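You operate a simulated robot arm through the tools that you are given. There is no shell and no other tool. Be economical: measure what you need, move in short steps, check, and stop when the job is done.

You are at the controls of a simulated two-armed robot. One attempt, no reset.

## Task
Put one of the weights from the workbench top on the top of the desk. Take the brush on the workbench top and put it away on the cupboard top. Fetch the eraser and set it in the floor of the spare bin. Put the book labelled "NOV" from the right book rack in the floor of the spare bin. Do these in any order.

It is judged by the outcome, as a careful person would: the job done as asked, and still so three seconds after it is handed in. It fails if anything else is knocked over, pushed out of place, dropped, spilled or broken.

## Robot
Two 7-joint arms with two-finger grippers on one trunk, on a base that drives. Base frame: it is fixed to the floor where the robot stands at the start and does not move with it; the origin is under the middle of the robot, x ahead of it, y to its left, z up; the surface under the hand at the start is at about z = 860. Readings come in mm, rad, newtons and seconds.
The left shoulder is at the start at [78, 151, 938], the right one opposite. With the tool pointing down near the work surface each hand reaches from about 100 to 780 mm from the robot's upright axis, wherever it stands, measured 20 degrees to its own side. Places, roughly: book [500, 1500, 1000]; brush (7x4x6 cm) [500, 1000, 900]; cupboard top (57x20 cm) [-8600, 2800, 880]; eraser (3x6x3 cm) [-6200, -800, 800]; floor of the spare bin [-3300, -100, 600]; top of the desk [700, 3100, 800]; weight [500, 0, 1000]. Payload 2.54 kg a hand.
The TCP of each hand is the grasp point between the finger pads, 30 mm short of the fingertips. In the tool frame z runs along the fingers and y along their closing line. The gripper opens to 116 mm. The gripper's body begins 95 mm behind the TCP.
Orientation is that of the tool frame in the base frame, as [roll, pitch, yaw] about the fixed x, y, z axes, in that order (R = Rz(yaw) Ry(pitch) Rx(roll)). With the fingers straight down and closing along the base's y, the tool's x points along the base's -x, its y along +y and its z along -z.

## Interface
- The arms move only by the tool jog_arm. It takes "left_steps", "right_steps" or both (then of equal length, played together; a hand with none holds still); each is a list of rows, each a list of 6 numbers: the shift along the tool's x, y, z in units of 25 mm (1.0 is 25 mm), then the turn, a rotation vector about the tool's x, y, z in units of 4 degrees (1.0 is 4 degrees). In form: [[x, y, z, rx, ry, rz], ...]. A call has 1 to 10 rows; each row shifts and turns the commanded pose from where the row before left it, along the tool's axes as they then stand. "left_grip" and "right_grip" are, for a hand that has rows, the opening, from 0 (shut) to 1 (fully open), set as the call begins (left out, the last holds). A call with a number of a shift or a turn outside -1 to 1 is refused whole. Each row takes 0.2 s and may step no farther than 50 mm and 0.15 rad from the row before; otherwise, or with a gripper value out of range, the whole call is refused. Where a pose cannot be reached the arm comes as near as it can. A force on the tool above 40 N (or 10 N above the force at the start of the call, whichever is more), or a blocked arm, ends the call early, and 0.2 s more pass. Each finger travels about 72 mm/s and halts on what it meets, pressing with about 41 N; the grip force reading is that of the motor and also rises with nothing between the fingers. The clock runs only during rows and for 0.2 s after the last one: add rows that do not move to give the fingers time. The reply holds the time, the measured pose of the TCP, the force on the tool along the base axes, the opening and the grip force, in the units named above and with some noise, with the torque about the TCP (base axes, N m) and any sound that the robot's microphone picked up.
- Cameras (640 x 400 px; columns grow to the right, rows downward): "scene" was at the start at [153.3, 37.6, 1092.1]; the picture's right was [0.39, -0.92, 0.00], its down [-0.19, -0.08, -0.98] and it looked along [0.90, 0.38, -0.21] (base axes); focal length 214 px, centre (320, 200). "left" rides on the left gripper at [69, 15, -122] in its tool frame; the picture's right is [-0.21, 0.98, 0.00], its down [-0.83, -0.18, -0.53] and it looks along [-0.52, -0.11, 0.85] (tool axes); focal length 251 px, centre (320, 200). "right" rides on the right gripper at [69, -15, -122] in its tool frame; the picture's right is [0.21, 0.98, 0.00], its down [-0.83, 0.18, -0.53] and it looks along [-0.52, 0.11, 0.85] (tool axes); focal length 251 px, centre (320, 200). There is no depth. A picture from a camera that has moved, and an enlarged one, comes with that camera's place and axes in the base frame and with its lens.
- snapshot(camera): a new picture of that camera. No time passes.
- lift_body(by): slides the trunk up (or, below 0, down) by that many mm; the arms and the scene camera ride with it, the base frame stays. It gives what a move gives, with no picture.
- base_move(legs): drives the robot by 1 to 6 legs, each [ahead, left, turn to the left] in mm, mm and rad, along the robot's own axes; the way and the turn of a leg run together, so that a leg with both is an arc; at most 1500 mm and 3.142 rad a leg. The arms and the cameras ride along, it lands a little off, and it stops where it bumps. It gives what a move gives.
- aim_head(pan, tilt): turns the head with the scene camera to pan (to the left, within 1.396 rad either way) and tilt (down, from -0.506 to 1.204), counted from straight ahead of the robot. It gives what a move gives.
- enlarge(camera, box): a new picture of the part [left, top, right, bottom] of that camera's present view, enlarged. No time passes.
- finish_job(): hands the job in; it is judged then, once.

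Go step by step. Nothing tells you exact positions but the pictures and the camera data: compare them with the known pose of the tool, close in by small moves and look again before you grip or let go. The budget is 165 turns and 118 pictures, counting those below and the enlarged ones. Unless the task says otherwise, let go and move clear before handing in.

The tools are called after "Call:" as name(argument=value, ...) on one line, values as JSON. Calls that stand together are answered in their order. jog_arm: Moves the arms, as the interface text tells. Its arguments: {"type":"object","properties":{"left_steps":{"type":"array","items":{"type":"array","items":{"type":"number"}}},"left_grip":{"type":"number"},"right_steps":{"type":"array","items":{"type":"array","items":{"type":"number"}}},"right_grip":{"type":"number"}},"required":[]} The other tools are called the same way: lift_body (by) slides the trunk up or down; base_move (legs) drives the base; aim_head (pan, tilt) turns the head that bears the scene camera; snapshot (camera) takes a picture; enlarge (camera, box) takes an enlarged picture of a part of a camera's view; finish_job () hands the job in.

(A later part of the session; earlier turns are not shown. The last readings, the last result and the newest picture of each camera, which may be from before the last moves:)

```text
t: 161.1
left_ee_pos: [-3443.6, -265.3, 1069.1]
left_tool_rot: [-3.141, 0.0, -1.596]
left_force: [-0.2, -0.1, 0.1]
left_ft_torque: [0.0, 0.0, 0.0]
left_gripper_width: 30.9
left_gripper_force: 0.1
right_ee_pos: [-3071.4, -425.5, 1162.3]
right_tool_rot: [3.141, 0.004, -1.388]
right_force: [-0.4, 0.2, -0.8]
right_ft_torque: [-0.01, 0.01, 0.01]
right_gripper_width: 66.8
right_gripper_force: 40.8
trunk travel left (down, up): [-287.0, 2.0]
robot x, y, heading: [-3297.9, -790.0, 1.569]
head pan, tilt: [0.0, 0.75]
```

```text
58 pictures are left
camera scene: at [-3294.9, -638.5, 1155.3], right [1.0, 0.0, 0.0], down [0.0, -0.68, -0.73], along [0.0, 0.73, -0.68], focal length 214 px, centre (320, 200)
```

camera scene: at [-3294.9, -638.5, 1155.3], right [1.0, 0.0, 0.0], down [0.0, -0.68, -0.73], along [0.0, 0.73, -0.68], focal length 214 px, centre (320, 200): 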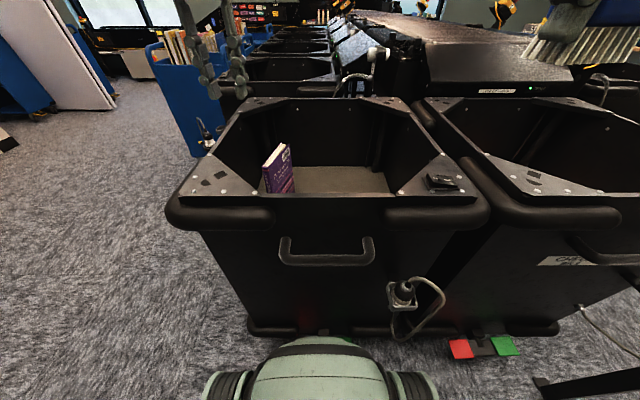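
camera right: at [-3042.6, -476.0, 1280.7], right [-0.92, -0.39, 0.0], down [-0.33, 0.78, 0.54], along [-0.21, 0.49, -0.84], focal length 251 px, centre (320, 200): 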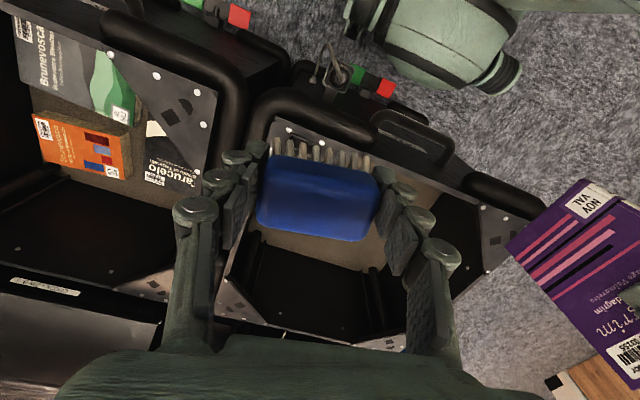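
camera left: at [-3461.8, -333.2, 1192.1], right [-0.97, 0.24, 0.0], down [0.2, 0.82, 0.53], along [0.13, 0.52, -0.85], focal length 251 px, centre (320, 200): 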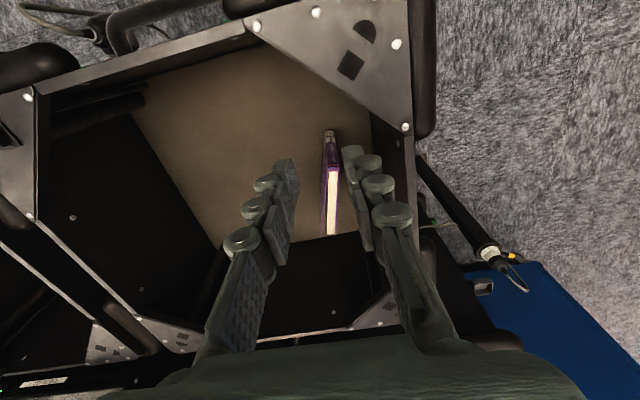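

The book stands on the spare bin floor. Next the eraser: I retract, back off, turn to face -x and look.

Call:
jog_arm(left_steps=[[1, 0, -0.5, 0, 0, 0], [1, 0, -0.5, 0, 0, 0], [1, 0, 0, 0, 0, 0], [1, 0, 0, 0, 0, 0], [1, 0, 0, 0, 0, 0]])

Call:
base_move(legs=[[-180, 0, 0], [0, 0, 1.57]])

Call:
aim_head(pan=0.0, tilt=0.2)

Call:
snapshot(camera="scene")

```text
t: 162.3
left_ee_pos: [-3444.8, -389.6, 1094.0]
left_tool_rot: [-3.14, 0.0, -1.599]
left_force: [0.5, 0.1, -0.8]
left_ft_torque: [0.03, 0.0, 0.01]
left_gripper_width: 31.2
left_gripper_force: 0.0
right_ee_pos: [-3071.6, -425.1, 1161.2]
right_tool_rot: [3.141, 0.003, -1.387]
right_force: [0.4, 0.1, -0.4]
right_ft_torque: [-0.01, -0.01, 0.01]
right_gripper_width: 66.6
right_gripper_force: 41.0
trunk travel left (down, up): [-287.0, 2.0]
robot x, y, heading: [-3296.1, -789.4, 1.569]
head pan, tilt: [0.0, 0.75]
```

```text
t: 167.8
left_ee_pos: [-3692.0, -1133.8, 1094.2]
left_tool_rot: [-3.139, 0.001, 0.001]
left_force: [-0.1, -1.4, -0.9]
left_ft_torque: [0.02, 0.0, 0.0]
left_gripper_width: 31.5
left_gripper_force: 0.0
right_ee_pos: [-3664.3, -761.8, 1160.6]
right_tool_rot: [3.14, 0.003, 0.208]
right_force: [0.8, 0.1, -1.2]
right_ft_torque: [-0.02, 0.02, -0.02]
right_gripper_width: 66.4
right_gripper_force: 40.8
trunk travel left (down, up): [-287.0, 2.0]
robot x, y, heading: [-3292.6, -977.2, -3.121]
head pan, tilt: [0.0, 0.75]
```

```text
t: 168.8
left_ee_pos: [-3691.0, -1134.7, 1093.6]
left_tool_rot: [-3.14, 0.0, 0.0]
left_force: [0.2, 0.3, -0.2]
left_ft_torque: [-0.02, -0.05, -0.02]
left_gripper_width: 31.4
left_gripper_force: 0.0
right_ee_pos: [-3664.8, -760.5, 1160.1]
right_tool_rot: [3.139, 0.002, 0.21]
right_force: [-0.8, -0.3, -1.2]
right_ft_torque: [-0.05, 0.0, -0.02]
right_gripper_width: 66.2
right_gripper_force: 41.1
trunk travel left (down, up): [-287.0, 2.0]
robot x, y, heading: [-3293.9, -975.6, -3.117]
head pan, tilt: [0.0, 0.201]
```

```text
57 pictures are left
camera scene: at [-3456.5, -976.8, 1204.8], right [-0.02, 1.0, 0.0], down [0.2, 0.0, -0.98], along [-0.98, -0.02, -0.2], focal length 214 px, centre (320, 200)
```

scene: 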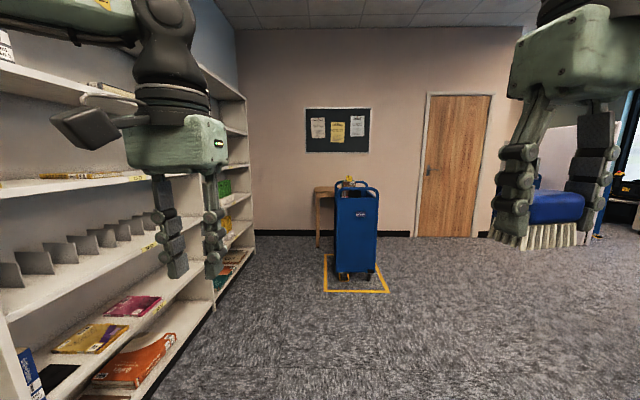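

A small wooden table stands behind the blue cart near the back wall, probably with the eraser. I'll pass left of the cart along y≈-1400 and look.

Call:
base_move(legs=[[0, 0, -0.025], [800, 420, 0], [900, 0, 0]])

Call:
aim_head(pan=-0.4, tilt=0.3)

Call:
snapshot(camera="scene")

```text
t: 178.2
left_ee_pos: [-5398.6, -1532.4, 1094.1]
left_tool_rot: [-3.141, -0.001, -0.03]
left_force: [-0.3, 0.0, -0.4]
left_ft_torque: [-0.02, -0.01, 0.0]
left_gripper_width: 31.5
left_gripper_force: 0.0
right_ee_pos: [-5360.7, -1159.4, 1160.1]
right_tool_rot: [3.139, 0.001, 0.18]
right_force: [0.1, 0.1, -0.6]
right_ft_torque: [0.03, 0.0, -0.02]
right_gripper_width: 66.1
right_gripper_force: 41.1
trunk travel left (down, up): [-287.0, 2.0]
robot x, y, heading: [-4996.6, -1382.3, 3.137]
head pan, tilt: [0.0, 0.201]
```

```text
t: 179.1
left_ee_pos: [-5397.8, -1530.6, 1094.9]
left_tool_rot: [-3.141, 0.001, -0.029]
left_force: [-0.1, 0.2, 0.1]
left_ft_torque: [0.0, -0.01, 0.0]
left_gripper_width: 31.2
left_gripper_force: 0.0
right_ee_pos: [-5359.5, -1159.2, 1160.1]
right_tool_rot: [3.139, 0.002, 0.18]
right_force: [-0.6, 0.3, -0.5]
right_ft_torque: [-0.02, 0.01, 0.04]
right_gripper_width: 66.6
right_gripper_force: 41.2
trunk travel left (down, up): [-287.0, 2.0]
robot x, y, heading: [-4995.5, -1381.4, 3.131]
head pan, tilt: [-0.4, 0.3]
```

```text
56 pictures are left
camera scene: at [-5150.6, -1344.4, 1195.6], right [0.39, 0.92, 0.0], down [0.27, -0.12, -0.96], along [-0.88, 0.38, -0.3], focal length 214 px, centre (320, 200)
```

scene: 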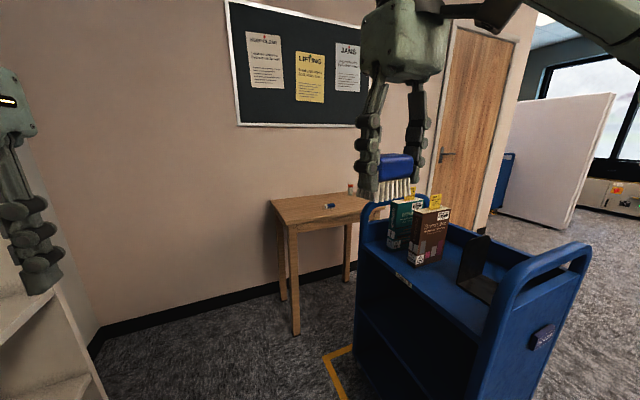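

Call:
enlarge(camera="scene", box=[260, 160, 380, 240])

```text
5.00 times, centred on (320, 200) of scene
camera zoom: at [-5150.6, -1344.4, 1195.6], right [0.39, 0.92, 0.0], down [0.27, -0.12, -0.96], along [-0.88, 0.38, -0.3], focal length 1072 px, centre (320, 200)
```

zoom: 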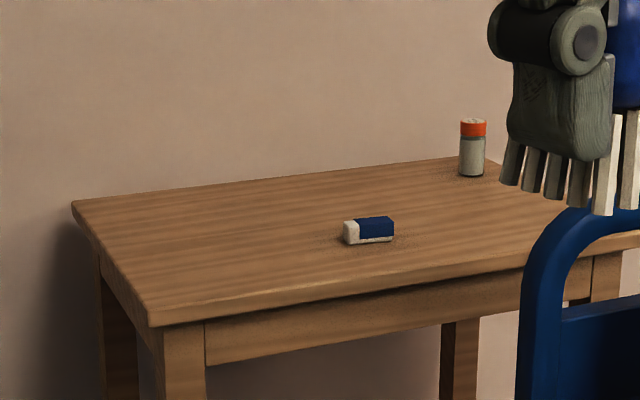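

The eraser (blue and white) lies on the small table at about [-6210, -826]. I'll approach from the table's left side: drive ahead, turn to +y, then strafe left.

Call:
base_move(legs=[[800, 80, 0], [0, 0, -1.56]])

Call:
aim_head(pan=0.4, tilt=0.4)

Call:
snapshot(camera="scene")

```text
t: 182.8
left_ee_pos: [-6084.8, -1607.8, 1117.6]
left_tool_rot: [-3.137, 0.066, -0.002]
left_force: [0.0, 0.3, -0.3]
left_ft_torque: [-0.01, -0.01, -0.03]
left_gripper_width: 31.2
left_gripper_force: 0.0
right_ee_pos: [-6058.8, -1233.2, 1168.4]
right_tool_rot: [-3.141, 0.024, 0.21]
right_force: [0.7, -0.9, -0.7]
right_ft_torque: [0.03, 0.03, 0.01]
right_gripper_width: 66.4
right_gripper_force: 40.8
trunk travel left (down, up): [-287.0, 2.0]
robot x, y, heading: [-5707.7, -1448.7, -3.121]
head pan, tilt: [-0.4, 0.3]
stopped in leg 1: the robot was blocked; the commanded pose is now the measured one
```

```text
t: 183.9
left_ee_pos: [-6085.5, -1608.1, 1118.7]
left_tool_rot: [-3.136, 0.072, -0.005]
left_force: [-0.5, 0.7, 0.2]
left_ft_torque: [0.02, 0.04, 0.02]
left_gripper_width: 31.3
left_gripper_force: 0.1
right_ee_pos: [-6059.4, -1232.8, 1169.1]
right_tool_rot: [-3.141, 0.029, 0.204]
right_force: [-0.3, -0.9, -1.5]
right_ft_torque: [0.02, 0.0, -0.02]
right_gripper_width: 66.4
right_gripper_force: 40.8
trunk travel left (down, up): [-287.0, 2.0]
robot x, y, heading: [-5711.9, -1449.9, -3.125]
head pan, tilt: [0.4, 0.4]
```

```text
54 pictures are left
camera scene: at [-5842.0, -1485.2, 1190.0], right [-0.41, 0.91, 0.01], down [0.33, 0.15, -0.93], along [-0.85, -0.37, -0.37], focal length 214 px, centre (320, 200)
```

scene: 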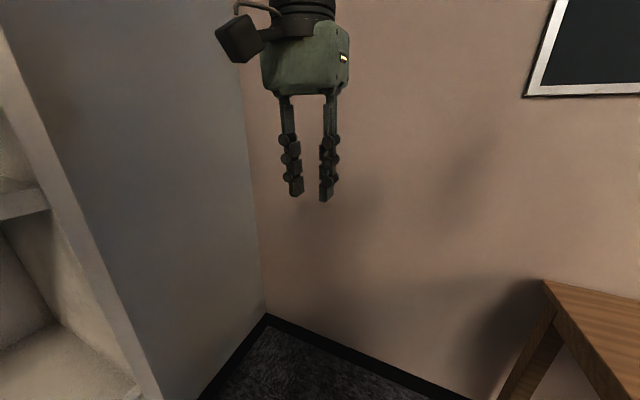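

The base was blocked, likely touching the table's near leg. I back off and check.

Call:
base_move(legs=[[-150, 0, 0]])

Call:
aim_head(pan=-0.6, tilt=0.45)

Call:
snapshot(camera="scene")

```text
t: 185.3
left_ee_pos: [-5961.2, -1608.6, 1104.6]
left_tool_rot: [-3.132, 0.033, -0.008]
left_force: [1.4, 0.5, 0.7]
left_ft_torque: [0.01, 0.02, -0.01]
left_gripper_width: 31.7
left_gripper_force: 0.0
right_ee_pos: [-5933.8, -1232.5, 1161.4]
right_tool_rot: [-3.141, 0.003, 0.2]
right_force: [0.1, 1.1, -0.3]
right_ft_torque: [0.05, 0.05, 0.01]
right_gripper_width: 66.6
right_gripper_force: 41.2
trunk travel left (down, up): [-287.0, 2.0]
robot x, y, heading: [-5568.9, -1450.5, -3.13]
head pan, tilt: [0.4, 0.4]
```

```text
t: 186.6
left_ee_pos: [-5961.8, -1607.4, 1105.9]
left_tool_rot: [-3.131, 0.033, -0.009]
left_force: [-0.4, -0.4, 0.7]
left_ft_torque: [-0.01, 0.0, 0.01]
left_gripper_width: 31.3
left_gripper_force: 0.1
right_ee_pos: [-5934.2, -1232.6, 1160.5]
right_tool_rot: [3.141, 0.003, 0.201]
right_force: [-0.3, 0.0, -0.4]
right_ft_torque: [-0.01, -0.03, -0.03]
right_gripper_width: 66.2
right_gripper_force: 40.9
trunk travel left (down, up): [-287.0, 2.0]
robot x, y, heading: [-5565.0, -1452.8, -3.129]
head pan, tilt: [-0.6, 0.45]
```

```text
53 pictures are left
camera scene: at [-5711.4, -1397.9, 1181.6], right [0.55, 0.83, 0.0], down [0.36, -0.24, -0.9], along [-0.75, 0.5, -0.44], focal length 214 px, centre (320, 200)
```

scene: 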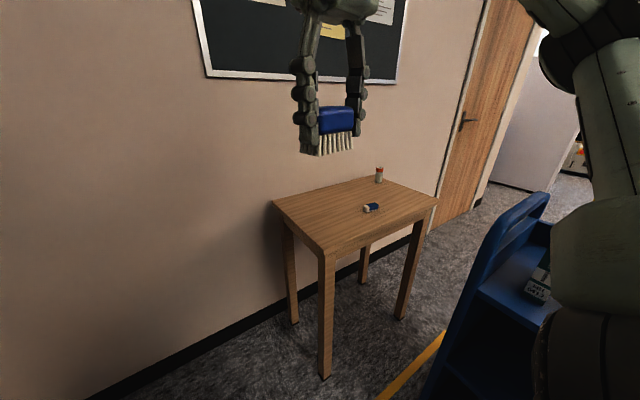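

The table appears undisturbed; the left arm's pose shifted, so its elbow probably touched the shelf. I look left.

Call:
aim_head(pan=1.3, tilt=0.2)

Call:
snapshot(camera="scene")

Call:
snapshot(camera="left")

```text
t: 188.4
left_ee_pos: [-5961.1, -1606.8, 1104.9]
left_tool_rot: [-3.133, 0.034, -0.009]
left_force: [-0.3, 1.1, 0.9]
left_ft_torque: [0.0, 0.0, 0.0]
left_gripper_width: 31.2
left_gripper_force: 0.0
right_ee_pos: [-5934.7, -1233.2, 1160.8]
right_tool_rot: [-3.14, 0.003, 0.2]
right_force: [-0.2, -0.1, -0.9]
right_ft_torque: [0.03, 0.0, -0.03]
right_gripper_width: 66.5
right_gripper_force: 41.1
trunk travel left (down, up): [-287.0, 2.0]
robot x, y, heading: [-5565.0, -1445.4, -3.123]
head pan, tilt: [1.3, 0.201]
```

```text
52 pictures are left
camera scene: at [-5658.3, -1538.7, 1204.8], right [-0.97, 0.25, 0.0], down [0.05, 0.19, -0.98], along [-0.25, -0.95, -0.2], focal length 214 px, centre (320, 200)
```

scene: 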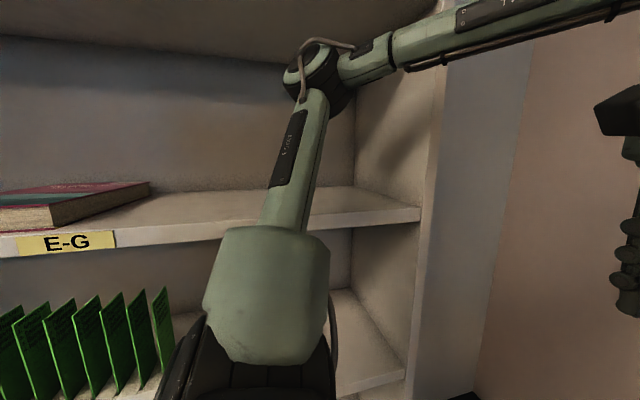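

```text
51 pictures are left
camera left: at [-5890.3, -1623.6, 1225.0], right [-0.22, -0.97, 0.0], down [-0.81, 0.18, 0.56], along [-0.55, 0.13, -0.83], focal length 251 px, centre (320, 200)
```

left: 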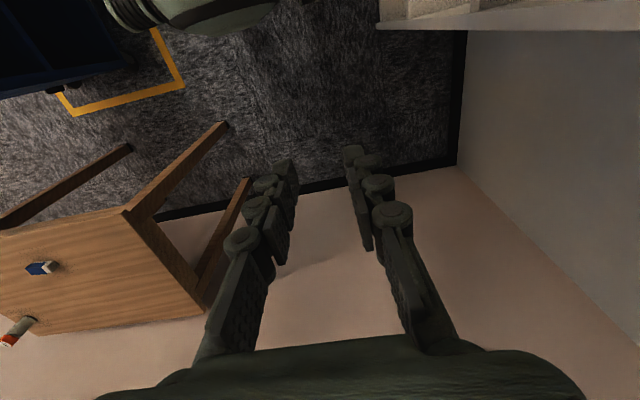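

The left elbow had poked into an empty shelf bay and met the end panel; nothing there looks displaced. I'll shift right, turn to face the table diagonally (heading about 110°) and come near, keeping clear of table leg and cart.

Call:
base_move(legs=[[0, -70, 0]])

Call:
base_move(legs=[[0, 0, -1.24]])

Call:
aim_head(pan=0.5, tilt=0.4)

Call:
snapshot(camera="scene")

```text
t: 189.8
left_ee_pos: [-5962.9, -1538.6, 1105.0]
left_tool_rot: [-3.134, 0.033, -0.006]
left_force: [-0.8, 0.9, 0.2]
left_ft_torque: [-0.01, 0.01, 0.0]
left_gripper_width: 31.3
left_gripper_force: 0.0
right_ee_pos: [-5936.9, -1162.8, 1161.6]
right_tool_rot: [-3.141, 0.004, 0.203]
right_force: [0.1, 0.0, -1.3]
right_ft_torque: [-0.04, -0.05, 0.03]
right_gripper_width: 66.1
right_gripper_force: 40.8
trunk travel left (down, up): [-287.0, 2.0]
robot x, y, heading: [-5565.7, -1379.7, -3.126]
head pan, tilt: [1.3, 0.201]
```

```text
t: 193.4
left_ee_pos: [-5840.7, -1053.9, 1105.4]
left_tool_rot: [-3.133, 0.033, -1.263]
left_force: [0.3, 0.5, 0.2]
left_ft_torque: [0.0, -0.01, -0.02]
left_gripper_width: 31.2
left_gripper_force: 0.1
right_ee_pos: [-5475.4, -962.4, 1160.9]
right_tool_rot: [3.141, 0.003, -1.052]
right_force: [-0.5, 0.3, -1.4]
right_ft_torque: [-0.01, 0.02, -0.02]
right_gripper_width: 66.4
right_gripper_force: 41.1
trunk travel left (down, up): [-287.0, 2.0]
robot x, y, heading: [-5568.1, -1378.7, 1.895]
head pan, tilt: [1.3, 0.201]
```

```text
t: 194.5
left_ee_pos: [-5840.9, -1053.9, 1104.6]
left_tool_rot: [-3.133, 0.032, -1.262]
left_force: [0.5, -0.4, -0.8]
left_ft_torque: [-0.01, 0.02, -0.03]
left_gripper_width: 31.3
left_gripper_force: 0.1
right_ee_pos: [-5476.9, -962.0, 1161.9]
right_tool_rot: [3.14, 0.003, -1.051]
right_force: [-0.6, -0.3, -1.2]
right_ft_torque: [0.02, -0.06, 0.02]
right_gripper_width: 66.4
right_gripper_force: 40.6
trunk travel left (down, up): [-287.0, 2.0]
robot x, y, heading: [-5565.5, -1383.2, 1.901]
head pan, tilt: [0.499, 0.4]
```

```text
50 pictures are left
camera scene: at [-5658.5, -1252.2, 1186.3], right [0.67, 0.74, 0.0], down [0.29, -0.26, -0.92], along [-0.68, 0.62, -0.39], focal length 214 px, centre (320, 200)
```

scene: 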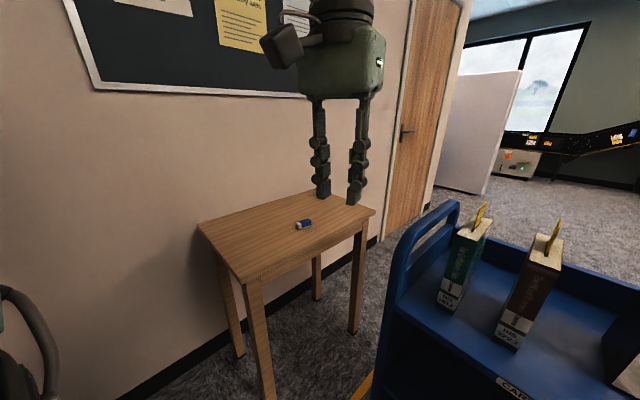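

Eraser confirmed at about [-6260, -788]; table top near z 745. I slide the base left toward it.

Call:
base_move(legs=[[35, 235, 0]])

Call:
lift_body(by=-110)

Call:
snapshot(camera="left")

Call:
snapshot(camera="scene")

```text
t: 197.4
left_ee_pos: [-6077.2, -1098.4, 1104.9]
left_tool_rot: [-3.133, 0.034, -1.263]
left_force: [-0.1, 0.2, -0.8]
left_ft_torque: [0.0, -0.03, -0.01]
left_gripper_width: 31.4
left_gripper_force: 0.1
right_ee_pos: [-5713.4, -1007.4, 1161.2]
right_tool_rot: [-3.141, 0.001, -1.053]
right_force: [0.1, 0.3, -0.5]
right_ft_torque: [-0.02, -0.03, -0.01]
right_gripper_width: 66.8
right_gripper_force: 40.6
trunk travel left (down, up): [-287.0, 2.0]
robot x, y, heading: [-5802.8, -1423.2, 1.903]
head pan, tilt: [0.499, 0.4]
```

```text
t: 198.8
left_ee_pos: [-6077.4, -1097.7, 994.9]
left_tool_rot: [-3.133, 0.033, -1.263]
left_force: [0.1, 0.6, 0.4]
left_ft_torque: [0.02, 0.01, -0.03]
left_gripper_width: 31.0
left_gripper_force: 0.1
right_ee_pos: [-5712.0, -1007.2, 1050.7]
right_tool_rot: [-3.141, 0.003, -1.054]
right_force: [0.6, 0.0, -0.1]
right_ft_torque: [0.02, 0.03, 0.01]
right_gripper_width: 66.2
right_gripper_force: 41.3
trunk travel left (down, up): [-177.0, 112.0]
robot x, y, heading: [-5803.2, -1424.3, 1.902]
head pan, tilt: [0.499, 0.4]
```

```text
49 pictures are left
camera left: at [-6071.6, -1171.7, 1115.1], right [-1.0, -0.09, 0.0], down [-0.08, 0.82, 0.56], along [-0.05, 0.56, -0.83], focal length 251 px, centre (320, 200)
```

left: 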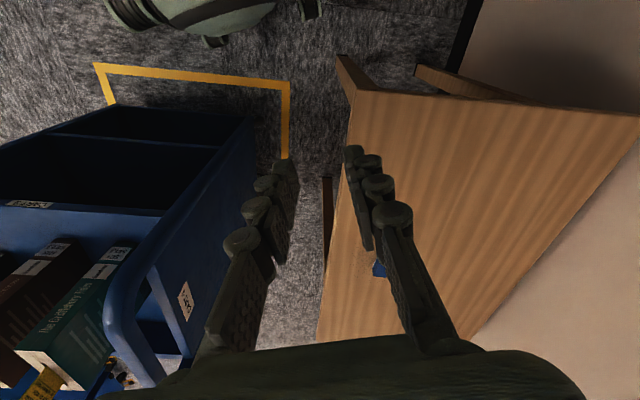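

```text
48 pictures are left
camera scene: at [-5894.5, -1296.5, 1076.4], right [0.67, 0.74, 0.0], down [0.29, -0.26, -0.92], along [-0.68, 0.62, -0.39], focal length 214 px, centre (320, 200)
```

scene: 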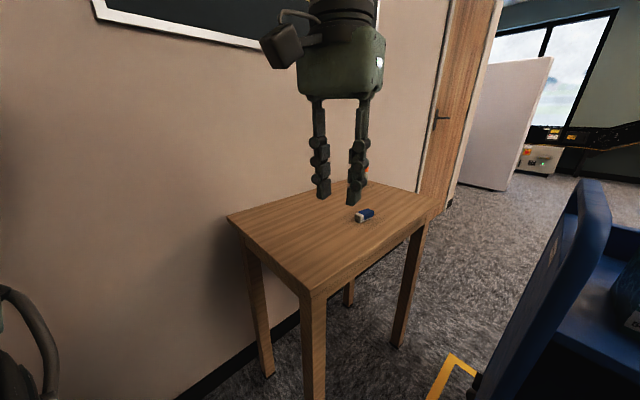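

The eraser lies along y at about [-6260, -775]. I'll rotate the left hand so the fingers close across it, tilted forward about 30° to gain reach.

Call:
jog_arm(left_steps=[[0, 0, 0, 0, 0, 1], [0, 0, 0, 0, 0, 1], [0, 0, 0, 0, 0, 1], [0, 0, 0, 0, 0, 1], [0, 0, 0, 0, 0, 1], [0, 0, 0, 0, 0, 1], [0, 0, 0, 0, 0, 1], [0, 0, 0, 0, -1, 0], [0, 0, 0, 0, -1, 0], [0, 0, 0, 0, -1, 0]], left_grip=0.55)

Call:
jog_arm(left_steps=[[0, 0, 0, 0, -1, 0], [0, 0, 0, 0, -1, 0], [0, 0, 0, 0, -1, 0], [0, 0, 0, 0, -1, 0]])

```text
t: 201.0
left_ee_pos: [-6075.9, -1098.4, 995.8]
left_tool_rot: [3.132, 0.242, -1.756]
left_force: [0.5, 0.2, 0.5]
left_ft_torque: [-0.04, -0.03, -0.01]
left_gripper_width: 63.8
left_gripper_force: 0.0
right_ee_pos: [-5713.2, -1007.0, 1051.5]
right_tool_rot: [3.141, 0.003, -1.055]
right_force: [0.3, 0.4, -1.7]
right_ft_torque: [0.02, 0.0, 0.01]
right_gripper_width: 66.4
right_gripper_force: 40.9
trunk travel left (down, up): [-177.0, 112.0]
robot x, y, heading: [-5803.5, -1422.1, 1.902]
head pan, tilt: [0.499, 0.4]
```

```text
t: 202.0
left_ee_pos: [-6076.8, -1098.7, 994.5]
left_tool_rot: [3.133, 0.524, -1.757]
left_force: [-1.1, -0.4, 0.4]
left_ft_torque: [0.0, -0.02, 0.01]
left_gripper_width: 64.2
left_gripper_force: 0.1
right_ee_pos: [-5711.6, -1006.2, 1050.9]
right_tool_rot: [-3.141, 0.002, -1.054]
right_force: [0.0, 0.5, -1.8]
right_ft_torque: [-0.01, -0.01, 0.01]
right_gripper_width: 66.3
right_gripper_force: 40.6
trunk travel left (down, up): [-177.0, 112.0]
robot x, y, heading: [-5800.5, -1426.2, 1.898]
head pan, tilt: [0.499, 0.4]
```

Call:
jog_arm(left_steps=[[-0.71, 0.956, 0.918, 0, 0, 0], [-0.71, 0.956, 0.918, 0, 0, 0], [-0.71, 0.956, 0.918, 0, 0, 0], [-0.71, 0.956, 0.918, 0, 0, 0], [-0.71, 0.956, 0.918, 0, 0, 0], [-0.71, 0.956, 0.918, 0, 0, 0], [-0.71, 0.956, 0.918, 0, 0, 0], [-0.71, 0.956, 0.918, 0, 0, 0], [-0.71, 0.956, 0.918, 0, 0, 0], [-0.71, 0.956, 0.918, 0, 0, 0]])

Call:
snapshot(camera="left")

Call:
snapshot(camera="scene")

```text
t: 204.2
left_ee_pos: [-6229.6, -812.6, 880.7]
left_tool_rot: [3.126, 0.523, -1.747]
left_force: [0.2, 0.8, -0.3]
left_ft_torque: [-0.01, -0.01, 0.0]
left_gripper_width: 63.8
left_gripper_force: 0.0
left hand out of reach, approached as far as the arm can: row 9, 10
right_ee_pos: [-5711.9, -1007.2, 1050.3]
right_tool_rot: [3.142, 0.002, -1.054]
right_force: [-0.5, 0.3, -0.8]
right_ft_torque: [-0.03, 0.01, 0.02]
right_gripper_width: 66.1
right_gripper_force: 40.9
trunk travel left (down, up): [-177.0, 112.0]
robot x, y, heading: [-5804.1, -1424.7, 1.902]
head pan, tilt: [0.499, 0.4]
```

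```text
47 pictures are left
camera left: at [-6265.2, -928.9, 952.7], right [-0.93, 0.35, 0.12], down [0.26, 0.41, 0.87], along [0.25, 0.84, -0.47], focal length 251 px, centre (320, 200)
```

left: 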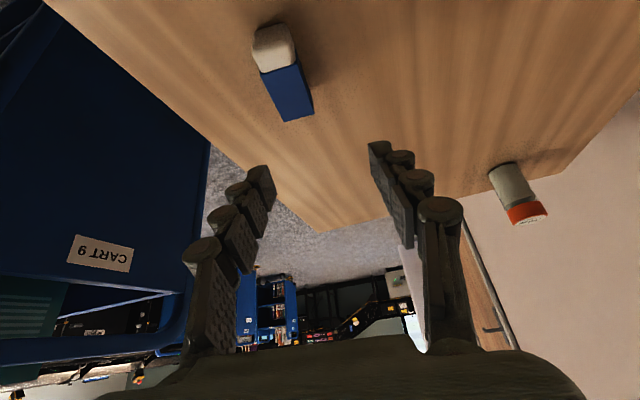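

```text
46 pictures are left
camera scene: at [-5894.7, -1296.1, 1076.2], right [0.67, 0.74, 0.0], down [0.29, -0.26, -0.92], along [-0.68, 0.62, -0.39], focal length 214 px, centre (320, 200)
```

scene: 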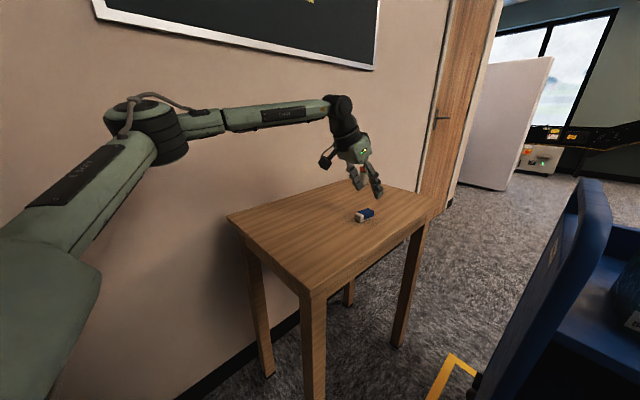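

Triangulating with the hand camera puts the eraser at about [-6220, -823, 786], closer and higher than thought. I lower the hand toward it.

Call:
jog_arm(left_steps=[[0.93, -0.24, 0.76, 0, 0, 0], [0.92, -0.24, 0.76, 0, 0, 0]])

Call:
snapshot(camera="left")

Call:
enlarge(camera="scene", box=[300, 130, 440, 240])

```text
t: 204.8
left_ee_pos: [-6218.4, -835.9, 825.2]
left_tool_rot: [3.131, 0.521, -1.756]
left_force: [0.0, 0.2, 0.1]
left_ft_torque: [0.01, 0.01, 0.04]
left_gripper_width: 64.0
left_gripper_force: 0.0
right_ee_pos: [-5710.5, -1007.3, 1050.4]
right_tool_rot: [3.141, 0.003, -1.053]
right_force: [0.1, -0.2, -1.4]
right_ft_torque: [0.0, -0.03, -0.02]
right_gripper_width: 66.6
right_gripper_force: 40.8
trunk travel left (down, up): [-177.0, 112.0]
robot x, y, heading: [-5807.2, -1424.2, 1.902]
head pan, tilt: [0.499, 0.4]
```

```text
45 pictures are left
camera left: at [-6256.9, -951.2, 897.8], right [-0.93, 0.36, 0.12], down [0.27, 0.41, 0.87], along [0.27, 0.84, -0.47], focal length 251 px, centre (320, 200)
```

left: 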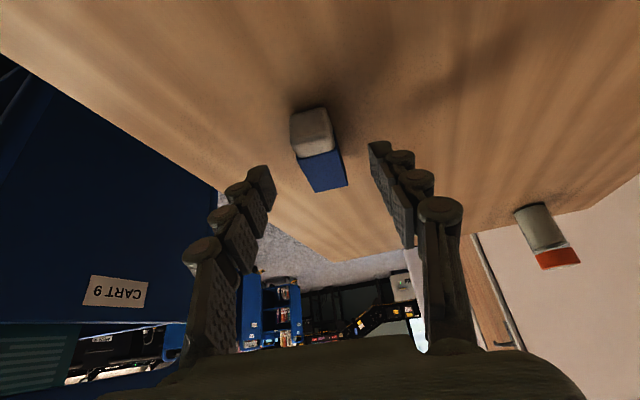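

```text
3.64 times, centred on (370, 185) of scene
camera zoom: at [-5894.5, -1296.4, 1076.3], right [0.67, 0.74, 0.0], down [0.29, -0.26, -0.92], along [-0.68, 0.62, -0.39], focal length 780 px, centre (138, 254)
```

zoom: 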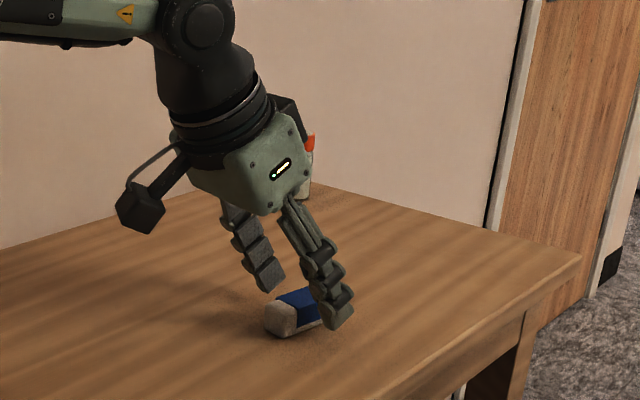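

The fingers straddle the eraser. I lower straight down about 22 mm in small steps, then close.

Call:
jog_arm(left_steps=[[0.11, 0, 0.19, 0, 0, 0], [0.11, 0, 0.19, 0, 0, 0], [0.11, 0, 0.19, 0, 0, 0], [0.11, 0, 0.19, 0, 0, 0]])

Call:
enlarge(camera="scene", box=[330, 160, 400, 230])

```text
t: 205.8
left_ee_pos: [-6217.2, -834.7, 808.1]
left_tool_rot: [3.13, 0.533, -1.756]
left_force: [2.5, -7.8, 22.5]
left_ft_torque: [-0.32, -0.97, -0.32]
left_gripper_width: 64.9
left_gripper_force: 9.5
right_ee_pos: [-5711.1, -1008.5, 1051.8]
right_tool_rot: [-3.141, 0.005, -1.055]
right_force: [-1.2, -0.3, -0.2]
right_ft_torque: [-0.02, -0.05, 0.0]
right_gripper_width: 66.4
right_gripper_force: 40.8
trunk travel left (down, up): [-177.0, 112.0]
robot x, y, heading: [-5800.6, -1426.2, 1.9]
head pan, tilt: [0.499, 0.4]
```

```text
5.71 times, centred on (365, 195) of scene
camera zoom: at [-5893.3, -1298.2, 1077.1], right [0.67, 0.74, 0.0], down [0.29, -0.26, -0.92], along [-0.68, 0.62, -0.39], focal length 1226 px, centre (63, 229)
```

zoom: 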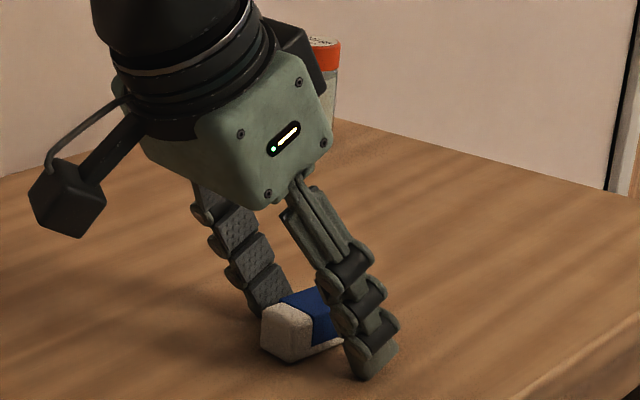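

The fingertips touch the table (z≈776) with the pads beside the eraser. I ease up a few mm and close.

Call:
jog_arm(left_steps=[[-0.12, 0, -0.2, 0, 0, 0], [-0.03, 0, -0.06, 0, 0, 0]])

Call:
jog_arm(left_steps=[[0, 0, 0, 0, 0, 0], [0, 0, 0, 0, 0, 0], [0, 0, 0, 0, 0, 0], [0, 0, 0, 0, 0, 0]], left_grip=0)

Call:
jog_arm(left_steps=[[-0.4, 0, -0.7, 0, 0, 0], [-0.5, 0, -0.87, 0, 0, 0], [-0.5, 0, -0.87, 0, 0, 0], [-0.5, 0, -0.87, 0, 0, 0], [-0.5, 0, -0.87, 0, 0, 0]])

Call:
snapshot(camera="left")

```text
t: 206.4
left_ee_pos: [-6219.8, -836.8, 810.1]
left_tool_rot: [3.131, 0.52, -1.757]
left_force: [0.0, 2.8, 5.9]
left_ft_torque: [0.06, -0.26, 0.11]
left_gripper_width: 64.5
left_gripper_force: 0.3
right_ee_pos: [-5711.7, -1007.4, 1051.9]
right_tool_rot: [-3.14, 0.002, -1.054]
right_force: [0.4, 0.2, -1.8]
right_ft_torque: [0.0, -0.03, -0.03]
right_gripper_width: 66.5
right_gripper_force: 41.0
trunk travel left (down, up): [-177.0, 112.0]
robot x, y, heading: [-5805.8, -1427.9, 1.905]
head pan, tilt: [0.499, 0.4]
```

```text
t: 207.4
left_ee_pos: [-6220.7, -837.4, 811.4]
left_tool_rot: [3.131, 0.521, -1.758]
left_force: [2.9, -1.8, 7.5]
left_ft_torque: [-0.06, -0.24, -0.06]
left_gripper_width: 22.4
left_gripper_force: 40.7
right_ee_pos: [-5712.0, -1007.9, 1051.6]
right_tool_rot: [-3.141, 0.004, -1.056]
right_force: [-0.1, -0.6, -0.4]
right_ft_torque: [0.0, 0.01, -0.02]
right_gripper_width: 66.3
right_gripper_force: 41.1
trunk travel left (down, up): [-177.0, 112.0]
robot x, y, heading: [-5803.1, -1421.8, 1.901]
head pan, tilt: [0.499, 0.4]
```

```text
t: 208.6
left_ee_pos: [-6218.6, -835.0, 930.0]
left_tool_rot: [3.132, 0.519, -1.756]
left_force: [-0.3, 0.4, -0.2]
left_ft_torque: [0.01, 0.01, 0.02]
left_gripper_width: 22.3
left_gripper_force: 40.9
right_ee_pos: [-5712.5, -1006.4, 1051.8]
right_tool_rot: [-3.141, 0.003, -1.055]
right_force: [0.8, 0.2, -1.4]
right_ft_torque: [0.01, 0.0, -0.01]
right_gripper_width: 66.7
right_gripper_force: 40.5
trunk travel left (down, up): [-177.0, 112.0]
robot x, y, heading: [-5803.0, -1427.0, 1.9]
head pan, tilt: [0.499, 0.4]
```

```text
42 pictures are left
camera left: at [-6256.2, -950.9, 1003.0], right [-0.93, 0.36, 0.11], down [0.27, 0.41, 0.87], along [0.27, 0.84, -0.48], focal length 251 px, centre (320, 200)
```

left: 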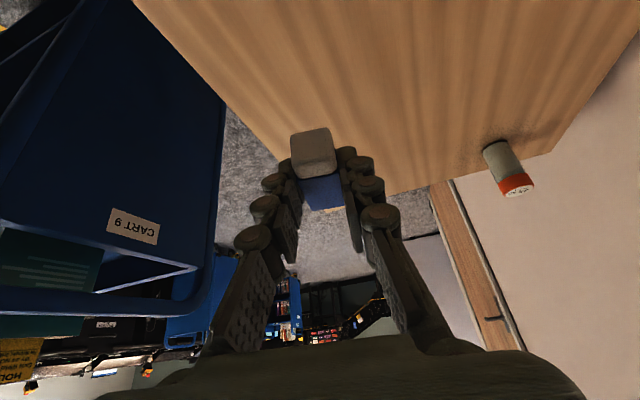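

The eraser is held. I raise the trunk, retract the left hand to the body and restore its orientation.

Call:
lift_body(by=110)

Call:
jog_arm(left_steps=[[0.82, -0.78, -0.474, 0, 0, 0], [0.82, -0.78, -0.474, 0, 0, 0], [0.82, -0.78, -0.474, 0, 0, 0], [0.82, -0.78, -0.474, 0, 0, 0], [0.82, -0.78, -0.474, 0, 0, 0], [0.82, -0.78, -0.474, 0, 0, 0], [0.82, -0.78, -0.474, 0, 0, 0], [0.82, -0.78, -0.474, 0, 0, 0], [0.82, -0.78, -0.474, 0, 0, 0], [0.82, -0.78, -0.474, 0, 0, 0]])

Call:
jog_arm(left_steps=[[0, 0, 0, 0, 1, 0], [0, 0, 0, 0, 1, 0], [0, 0, 0, 0, 1, 0], [0, 0, 0, 0, 1, 0], [0, 0, 0, 0, 1, 0], [0, 0, 0, 0, 1, 0], [0, 0, 0, 0, 1, 0], [0, 0, 0, 0, 0.45, -1], [0, 0, 0, 0, 0, -1], [0, 0, 0, 0, 0, -1]])

Call:
jog_arm(left_steps=[[0, 0, 0, 0, 0, -1], [0, 0, 0, 0, 0, -1], [0, 0, 0, 0, 0, -1], [0, 0, 0, 0, 0, -1]])

```text
t: 210.1
left_ee_pos: [-6219.2, -835.5, 1039.9]
left_tool_rot: [3.134, 0.519, -1.759]
left_force: [-0.2, 0.9, 0.0]
left_ft_torque: [0.0, 0.02, 0.03]
left_gripper_width: 22.2
left_gripper_force: 40.9
right_ee_pos: [-5711.6, -1007.2, 1161.4]
right_tool_rot: [-3.141, 0.003, -1.054]
right_force: [0.0, 0.5, -0.8]
right_ft_torque: [-0.03, 0.03, 0.01]
right_gripper_width: 66.4
right_gripper_force: 41.3
trunk travel left (down, up): [-287.0, 2.0]
robot x, y, heading: [-5805.1, -1426.0, 1.901]
head pan, tilt: [0.499, 0.4]
```

```text
t: 212.2
left_ee_pos: [-6069.1, -1104.0, 1039.9]
left_tool_rot: [3.131, 0.522, -1.758]
left_force: [-0.2, 0.7, -0.8]
left_ft_torque: [-0.02, -0.01, 0.0]
left_gripper_width: 22.7
left_gripper_force: 40.6
right_ee_pos: [-5711.6, -1008.2, 1160.9]
right_tool_rot: [-3.141, 0.001, -1.053]
right_force: [0.0, 0.8, -2.1]
right_ft_torque: [-0.01, -0.03, -0.02]
right_gripper_width: 66.3
right_gripper_force: 41.1
trunk travel left (down, up): [-287.0, 2.0]
robot x, y, heading: [-5805.3, -1425.4, 1.899]
head pan, tilt: [0.499, 0.4]
```

```text
t: 214.4
left_ee_pos: [-6070.1, -1103.6, 1039.1]
left_tool_rot: [3.134, 0.001, -1.542]
left_force: [0.3, -0.1, -0.5]
left_ft_torque: [0.0, 0.01, -0.03]
left_gripper_width: 22.8
left_gripper_force: 40.8
right_ee_pos: [-5713.0, -1006.8, 1161.6]
right_tool_rot: [-3.14, 0.002, -1.054]
right_force: [0.0, -0.6, -0.8]
right_ft_torque: [-0.02, 0.0, 0.01]
right_gripper_width: 66.4
right_gripper_force: 41.5
trunk travel left (down, up): [-287.0, 2.0]
robot x, y, heading: [-5805.2, -1421.3, 1.903]
head pan, tilt: [0.499, 0.4]
```

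```text
t: 215.4
left_ee_pos: [-6070.4, -1103.8, 1040.3]
left_tool_rot: [3.136, 0.004, -1.263]
left_force: [1.1, -0.2, -0.3]
left_ft_torque: [0.02, -0.02, -0.01]
left_gripper_width: 22.8
left_gripper_force: 41.3
right_ee_pos: [-5711.3, -1006.7, 1161.2]
right_tool_rot: [-3.141, 0.004, -1.053]
right_force: [-0.3, 0.5, -1.0]
right_ft_torque: [0.01, 0.03, -0.01]
right_gripper_width: 66.6
right_gripper_force: 40.9
trunk travel left (down, up): [-287.0, 2.0]
robot x, y, heading: [-5806.0, -1427.5, 1.899]
head pan, tilt: [0.499, 0.4]
```

Now back to the spare bin: I strafe east past the cart, square up to +y and look.

Call:
base_move(legs=[[-454, -1324, 0], [0, 0, -0.33], [0, -1100, 0]])

Call:
aim_head(pan=0, tilt=0.45)

Call:
snapshot(camera="scene")

```text
t: 239.9
left_ee_pos: [-3446.4, -1013.6, 1038.9]
left_tool_rot: [3.137, 0.005, -1.601]
left_force: [0.0, -0.1, -1.2]
left_ft_torque: [-0.01, 0.03, -0.02]
left_gripper_width: 22.7
left_gripper_force: 40.9
right_ee_pos: [-3076.7, -1040.5, 1160.9]
right_tool_rot: [-3.142, 0.003, -1.39]
right_force: [-0.5, 0.0, -0.9]
right_ft_torque: [-0.03, 0.0, -0.01]
right_gripper_width: 66.4
right_gripper_force: 41.5
trunk travel left (down, up): [-287.0, 2.0]
robot x, y, heading: [-3300.9, -1406.4, 1.564]
head pan, tilt: [0.499, 0.4]
```

```text
t: 240.9
left_ee_pos: [-3446.4, -1013.2, 1039.4]
left_tool_rot: [3.136, 0.004, -1.602]
left_force: [-1.1, -0.1, -0.3]
left_ft_torque: [0.02, 0.01, 0.0]
left_gripper_width: 22.5
left_gripper_force: 41.1
right_ee_pos: [-3077.2, -1040.8, 1161.8]
right_tool_rot: [3.14, 0.005, -1.391]
right_force: [1.0, -0.8, -0.2]
right_ft_torque: [0.0, -0.02, 0.03]
right_gripper_width: 66.3
right_gripper_force: 40.9
trunk travel left (down, up): [-287.0, 2.0]
robot x, y, heading: [-3302.8, -1406.1, 1.562]
head pan, tilt: [0.0, 0.45]
```

```text
41 pictures are left
camera scene: at [-3301.2, -1243.2, 1181.6], right [1.0, -0.01, 0.0], down [0.0, -0.44, -0.9], along [0.01, 0.9, -0.44], focal length 214 px, centre (320, 200)
```

scene: 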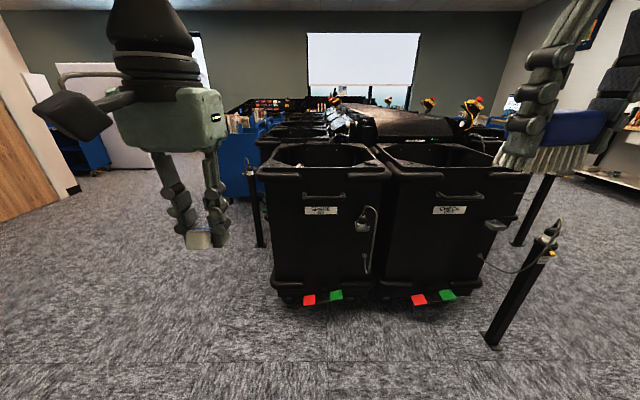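

Call:
base_move(legs=[[600, -100, 0.008]])

Call:
snapshot(camera="left")

Call:
aim_head(pan=0, tilt=0.75)

Call:
snapshot(camera="scene")

```text
t: 244.3
left_ee_pos: [-3346.0, -414.1, 1038.3]
left_tool_rot: [3.136, 0.003, -1.594]
left_force: [-0.4, -0.3, -0.1]
left_ft_torque: [-0.01, 0.05, 0.0]
left_gripper_width: 22.5
left_gripper_force: 41.0
right_ee_pos: [-2975.3, -438.0, 1160.9]
right_tool_rot: [3.141, 0.003, -1.385]
right_force: [-1.2, 0.7, -1.8]
right_ft_torque: [0.01, 0.01, -0.01]
right_gripper_width: 66.2
right_gripper_force: 41.3
trunk travel left (down, up): [-287.0, 2.0]
robot x, y, heading: [-3198.8, -809.0, 1.575]
head pan, tilt: [0.0, 0.45]
```

```text
40 pictures are left
camera left: at [-3363.2, -482.7, 1161.5], right [-0.97, 0.24, 0.01], down [0.2, 0.82, 0.54], along [0.12, 0.52, -0.84], focal length 251 px, centre (320, 200)
```

left: 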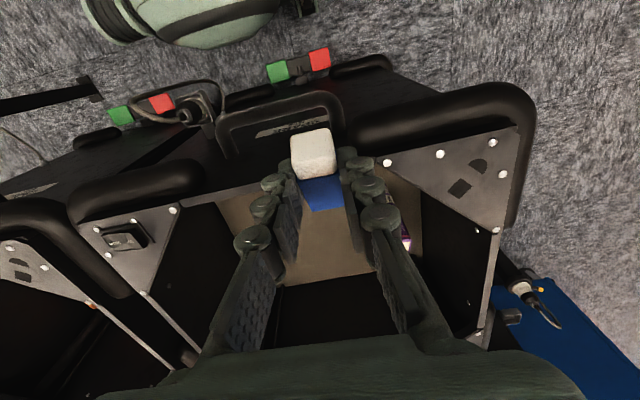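

```text
t: 245.1
left_ee_pos: [-3344.9, -414.1, 1039.4]
left_tool_rot: [3.137, 0.004, -1.594]
left_force: [0.5, -0.1, -0.5]
left_ft_torque: [0.02, 0.01, 0.0]
left_gripper_width: 22.4
left_gripper_force: 40.6
right_ee_pos: [-2976.0, -438.9, 1160.4]
right_tool_rot: [3.141, 0.004, -1.383]
right_force: [0.0, -0.1, -2.2]
right_ft_torque: [0.01, -0.03, 0.02]
right_gripper_width: 66.0
right_gripper_force: 40.9
trunk travel left (down, up): [-287.0, 2.0]
robot x, y, heading: [-3193.1, -805.5, 1.573]
head pan, tilt: [0.0, 0.75]
```

```text
39 pictures are left
camera scene: at [-3199.0, -652.4, 1155.2], right [1.0, 0.0, 0.0], down [0.0, -0.68, -0.73], along [0.0, 0.73, -0.68], focal length 214 px, centre (320, 200)
```

scene: 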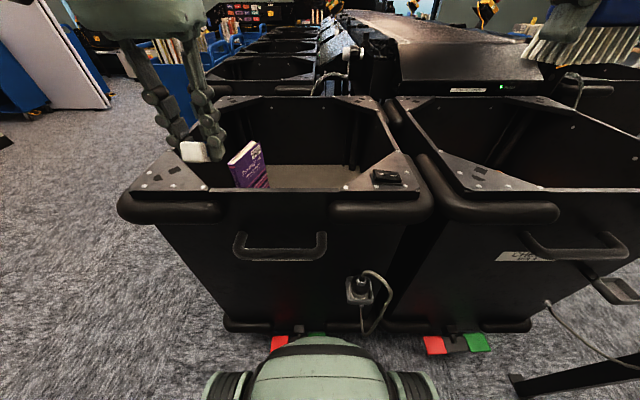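

The book still stands in the bin. I'll move the eraser over the bin's middle (x≈-3255, y≈-245), away from the book, while raising the right hand a little.

Call:
jog_arm(left_steps=[[-1, -0.5, 0, 0, 0, 0], [-1, -0.5, 0, 0, 0, 0], [-1, -0.5, 0, 0, 0, 0], [-1, -0.5, 0, 0, 0, 0], [-1, -0.5, 0, 0, 0, 0], [-1, -0.5, 0.2, 0, 0, 0], [-0.8, -0.5, 0.4, 0, 0, 0], [0, 0, 1, 0, 0, 0]], right_steps=[[0, 0, -0.3, 0, 0, 0], [0, 0, -0.3, 0, 0, 0], [0, 0, -0.3, 0, 0, 0], [0, 0, -0.3, 0, 0, 0], [0, 0, -0.3, 0, 0, 0], [0, 0, -0.3, 0, 0, 0], [0, 0, -0.3, 0, 0, 0], [0, 0, 0, 0, 0, 0]])

Call:
snapshot(camera="left")

```text
t: 246.9
left_ee_pos: [-3293.6, -314.8, 1014.9]
left_tool_rot: [3.136, 0.003, -1.593]
left_force: [0.9, -0.7, 0.0]
left_ft_torque: [0.03, 0.02, 0.03]
left_gripper_width: 22.3
left_gripper_force: 41.4
left hand out of reach, approached as far as the arm can: row 5, 6, 7
right_ee_pos: [-2976.0, -438.7, 1214.3]
right_tool_rot: [-3.141, 0.003, -1.384]
right_force: [0.1, 0.5, -1.5]
right_ft_torque: [-0.02, -0.01, -0.03]
right_gripper_width: 66.4
right_gripper_force: 40.8
trunk travel left (down, up): [-287.0, 2.0]
robot x, y, heading: [-3198.7, -807.7, 1.572]
head pan, tilt: [0.0, 0.75]
```

```text
38 pictures are left
camera left: at [-3311.1, -384.2, 1137.7], right [-0.97, 0.24, 0.01], down [0.2, 0.82, 0.54], along [0.12, 0.52, -0.84], focal length 251 px, centre (320, 200)
```

left: 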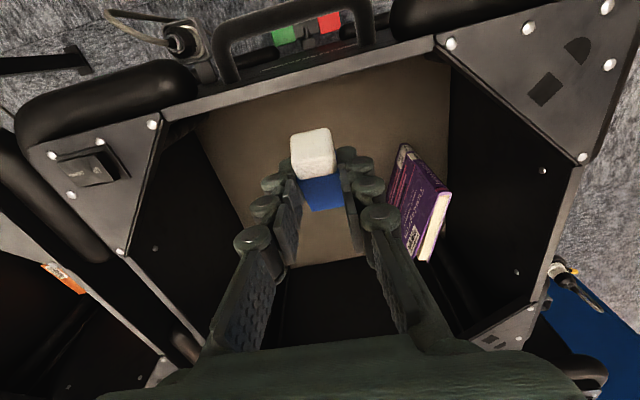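

Near the centreline the left arm's reach is short, so I shift the base right 90 mm and reach forward on its own side.

Call:
base_move(legs=[[0, -90, 0]])

Call:
jog_arm(left_steps=[[0, 0.8, 0, 0, 0, 0], [0, 0.8, 0, 0, 0, 0], [0, 0.8, 0, 0, 0, 0], [-0.8, 0, 0, 0, 0, 0], [-0.8, 0, 0, 0, 0, 0], [-0.8, 0, 0, 0, 0, 0]])

Call:
snapshot(camera="left")

```text
t: 248.4
left_ee_pos: [-3203.9, -315.8, 1015.4]
left_tool_rot: [3.136, 0.006, -1.593]
left_force: [0.7, -0.3, -0.1]
left_ft_torque: [0.03, -0.01, -0.01]
left_gripper_width: 22.6
left_gripper_force: 40.9
right_ee_pos: [-2886.7, -439.7, 1213.1]
right_tool_rot: [3.141, 0.003, -1.384]
right_force: [1.0, 0.2, -0.5]
right_ft_torque: [-0.02, 0.0, -0.02]
right_gripper_width: 66.5
right_gripper_force: 40.9
trunk travel left (down, up): [-287.0, 2.0]
robot x, y, heading: [-3110.0, -807.5, 1.57]
head pan, tilt: [0.0, 0.75]
```

```text
t: 249.8
left_ee_pos: [-3261.0, -254.4, 1015.8]
left_tool_rot: [3.136, 0.004, -1.595]
left_force: [0.4, 0.6, -0.8]
left_ft_torque: [0.0, -0.04, 0.02]
left_gripper_width: 22.8
left_gripper_force: 40.9
right_ee_pos: [-2885.8, -439.8, 1213.7]
right_tool_rot: [-3.141, 0.002, -1.384]
right_force: [0.2, 0.6, -0.9]
right_ft_torque: [-0.06, 0.0, 0.01]
right_gripper_width: 66.4
right_gripper_force: 41.1
trunk travel left (down, up): [-287.0, 2.0]
robot x, y, heading: [-3104.8, -806.2, 1.572]
head pan, tilt: [0.0, 0.75]
```

```text
37 pictures are left
camera left: at [-3279.8, -322.0, 1138.3], right [-0.97, 0.24, 0.01], down [0.2, 0.82, 0.54], along [0.12, 0.52, -0.84], focal length 251 px, centre (320, 200)
```

left: 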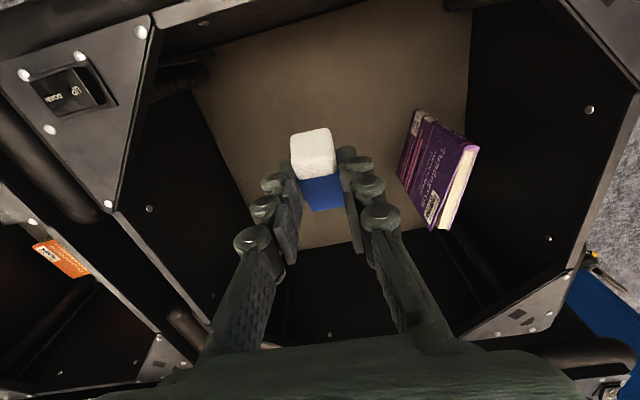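

Clear around. Descend into the bin.

Call:
jog_arm(left_steps=[[0, 0, 1, 0, 0, 0], [0, 0, 1, 0, 0, 0], [0, 0, 1, 0, 0, 0], [0, 0, 1, 0, 0, 0], [0, 0, 1, 0, 0, 0], [0, 0, 1, 0, 0, 0], [0, 0, 1, 0, 0, 0], [0, 0, 1, 0, 0, 0]])

Call:
snapshot(camera="scene")

```text
t: 251.6
left_ee_pos: [-3263.4, -255.6, 814.8]
left_tool_rot: [3.137, 0.003, -1.594]
left_force: [0.3, -0.2, -0.2]
left_ft_torque: [0.01, 0.0, 0.01]
left_gripper_width: 22.7
left_gripper_force: 41.2
right_ee_pos: [-2885.8, -439.1, 1213.9]
right_tool_rot: [-3.141, 0.004, -1.385]
right_force: [0.6, -0.4, -0.4]
right_ft_torque: [0.02, 0.02, 0.01]
right_gripper_width: 66.4
right_gripper_force: 41.3
trunk travel left (down, up): [-287.0, 2.0]
robot x, y, heading: [-3108.7, -805.5, 1.572]
head pan, tilt: [0.0, 0.75]
```

```text
36 pictures are left
camera scene: at [-3109.4, -652.1, 1155.2], right [1.0, 0.0, 0.0], down [0.0, -0.68, -0.73], along [0.0, 0.73, -0.68], focal length 214 px, centre (320, 200)
```

scene: 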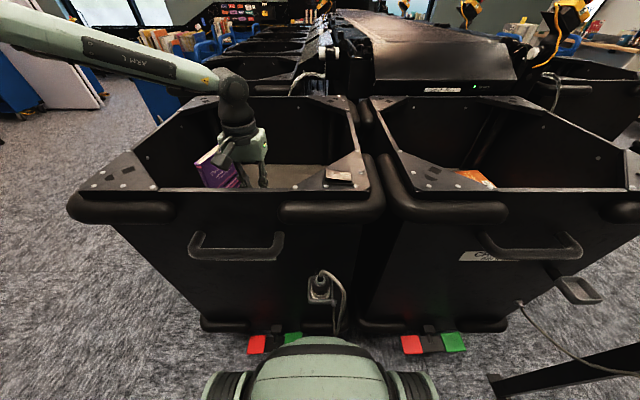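

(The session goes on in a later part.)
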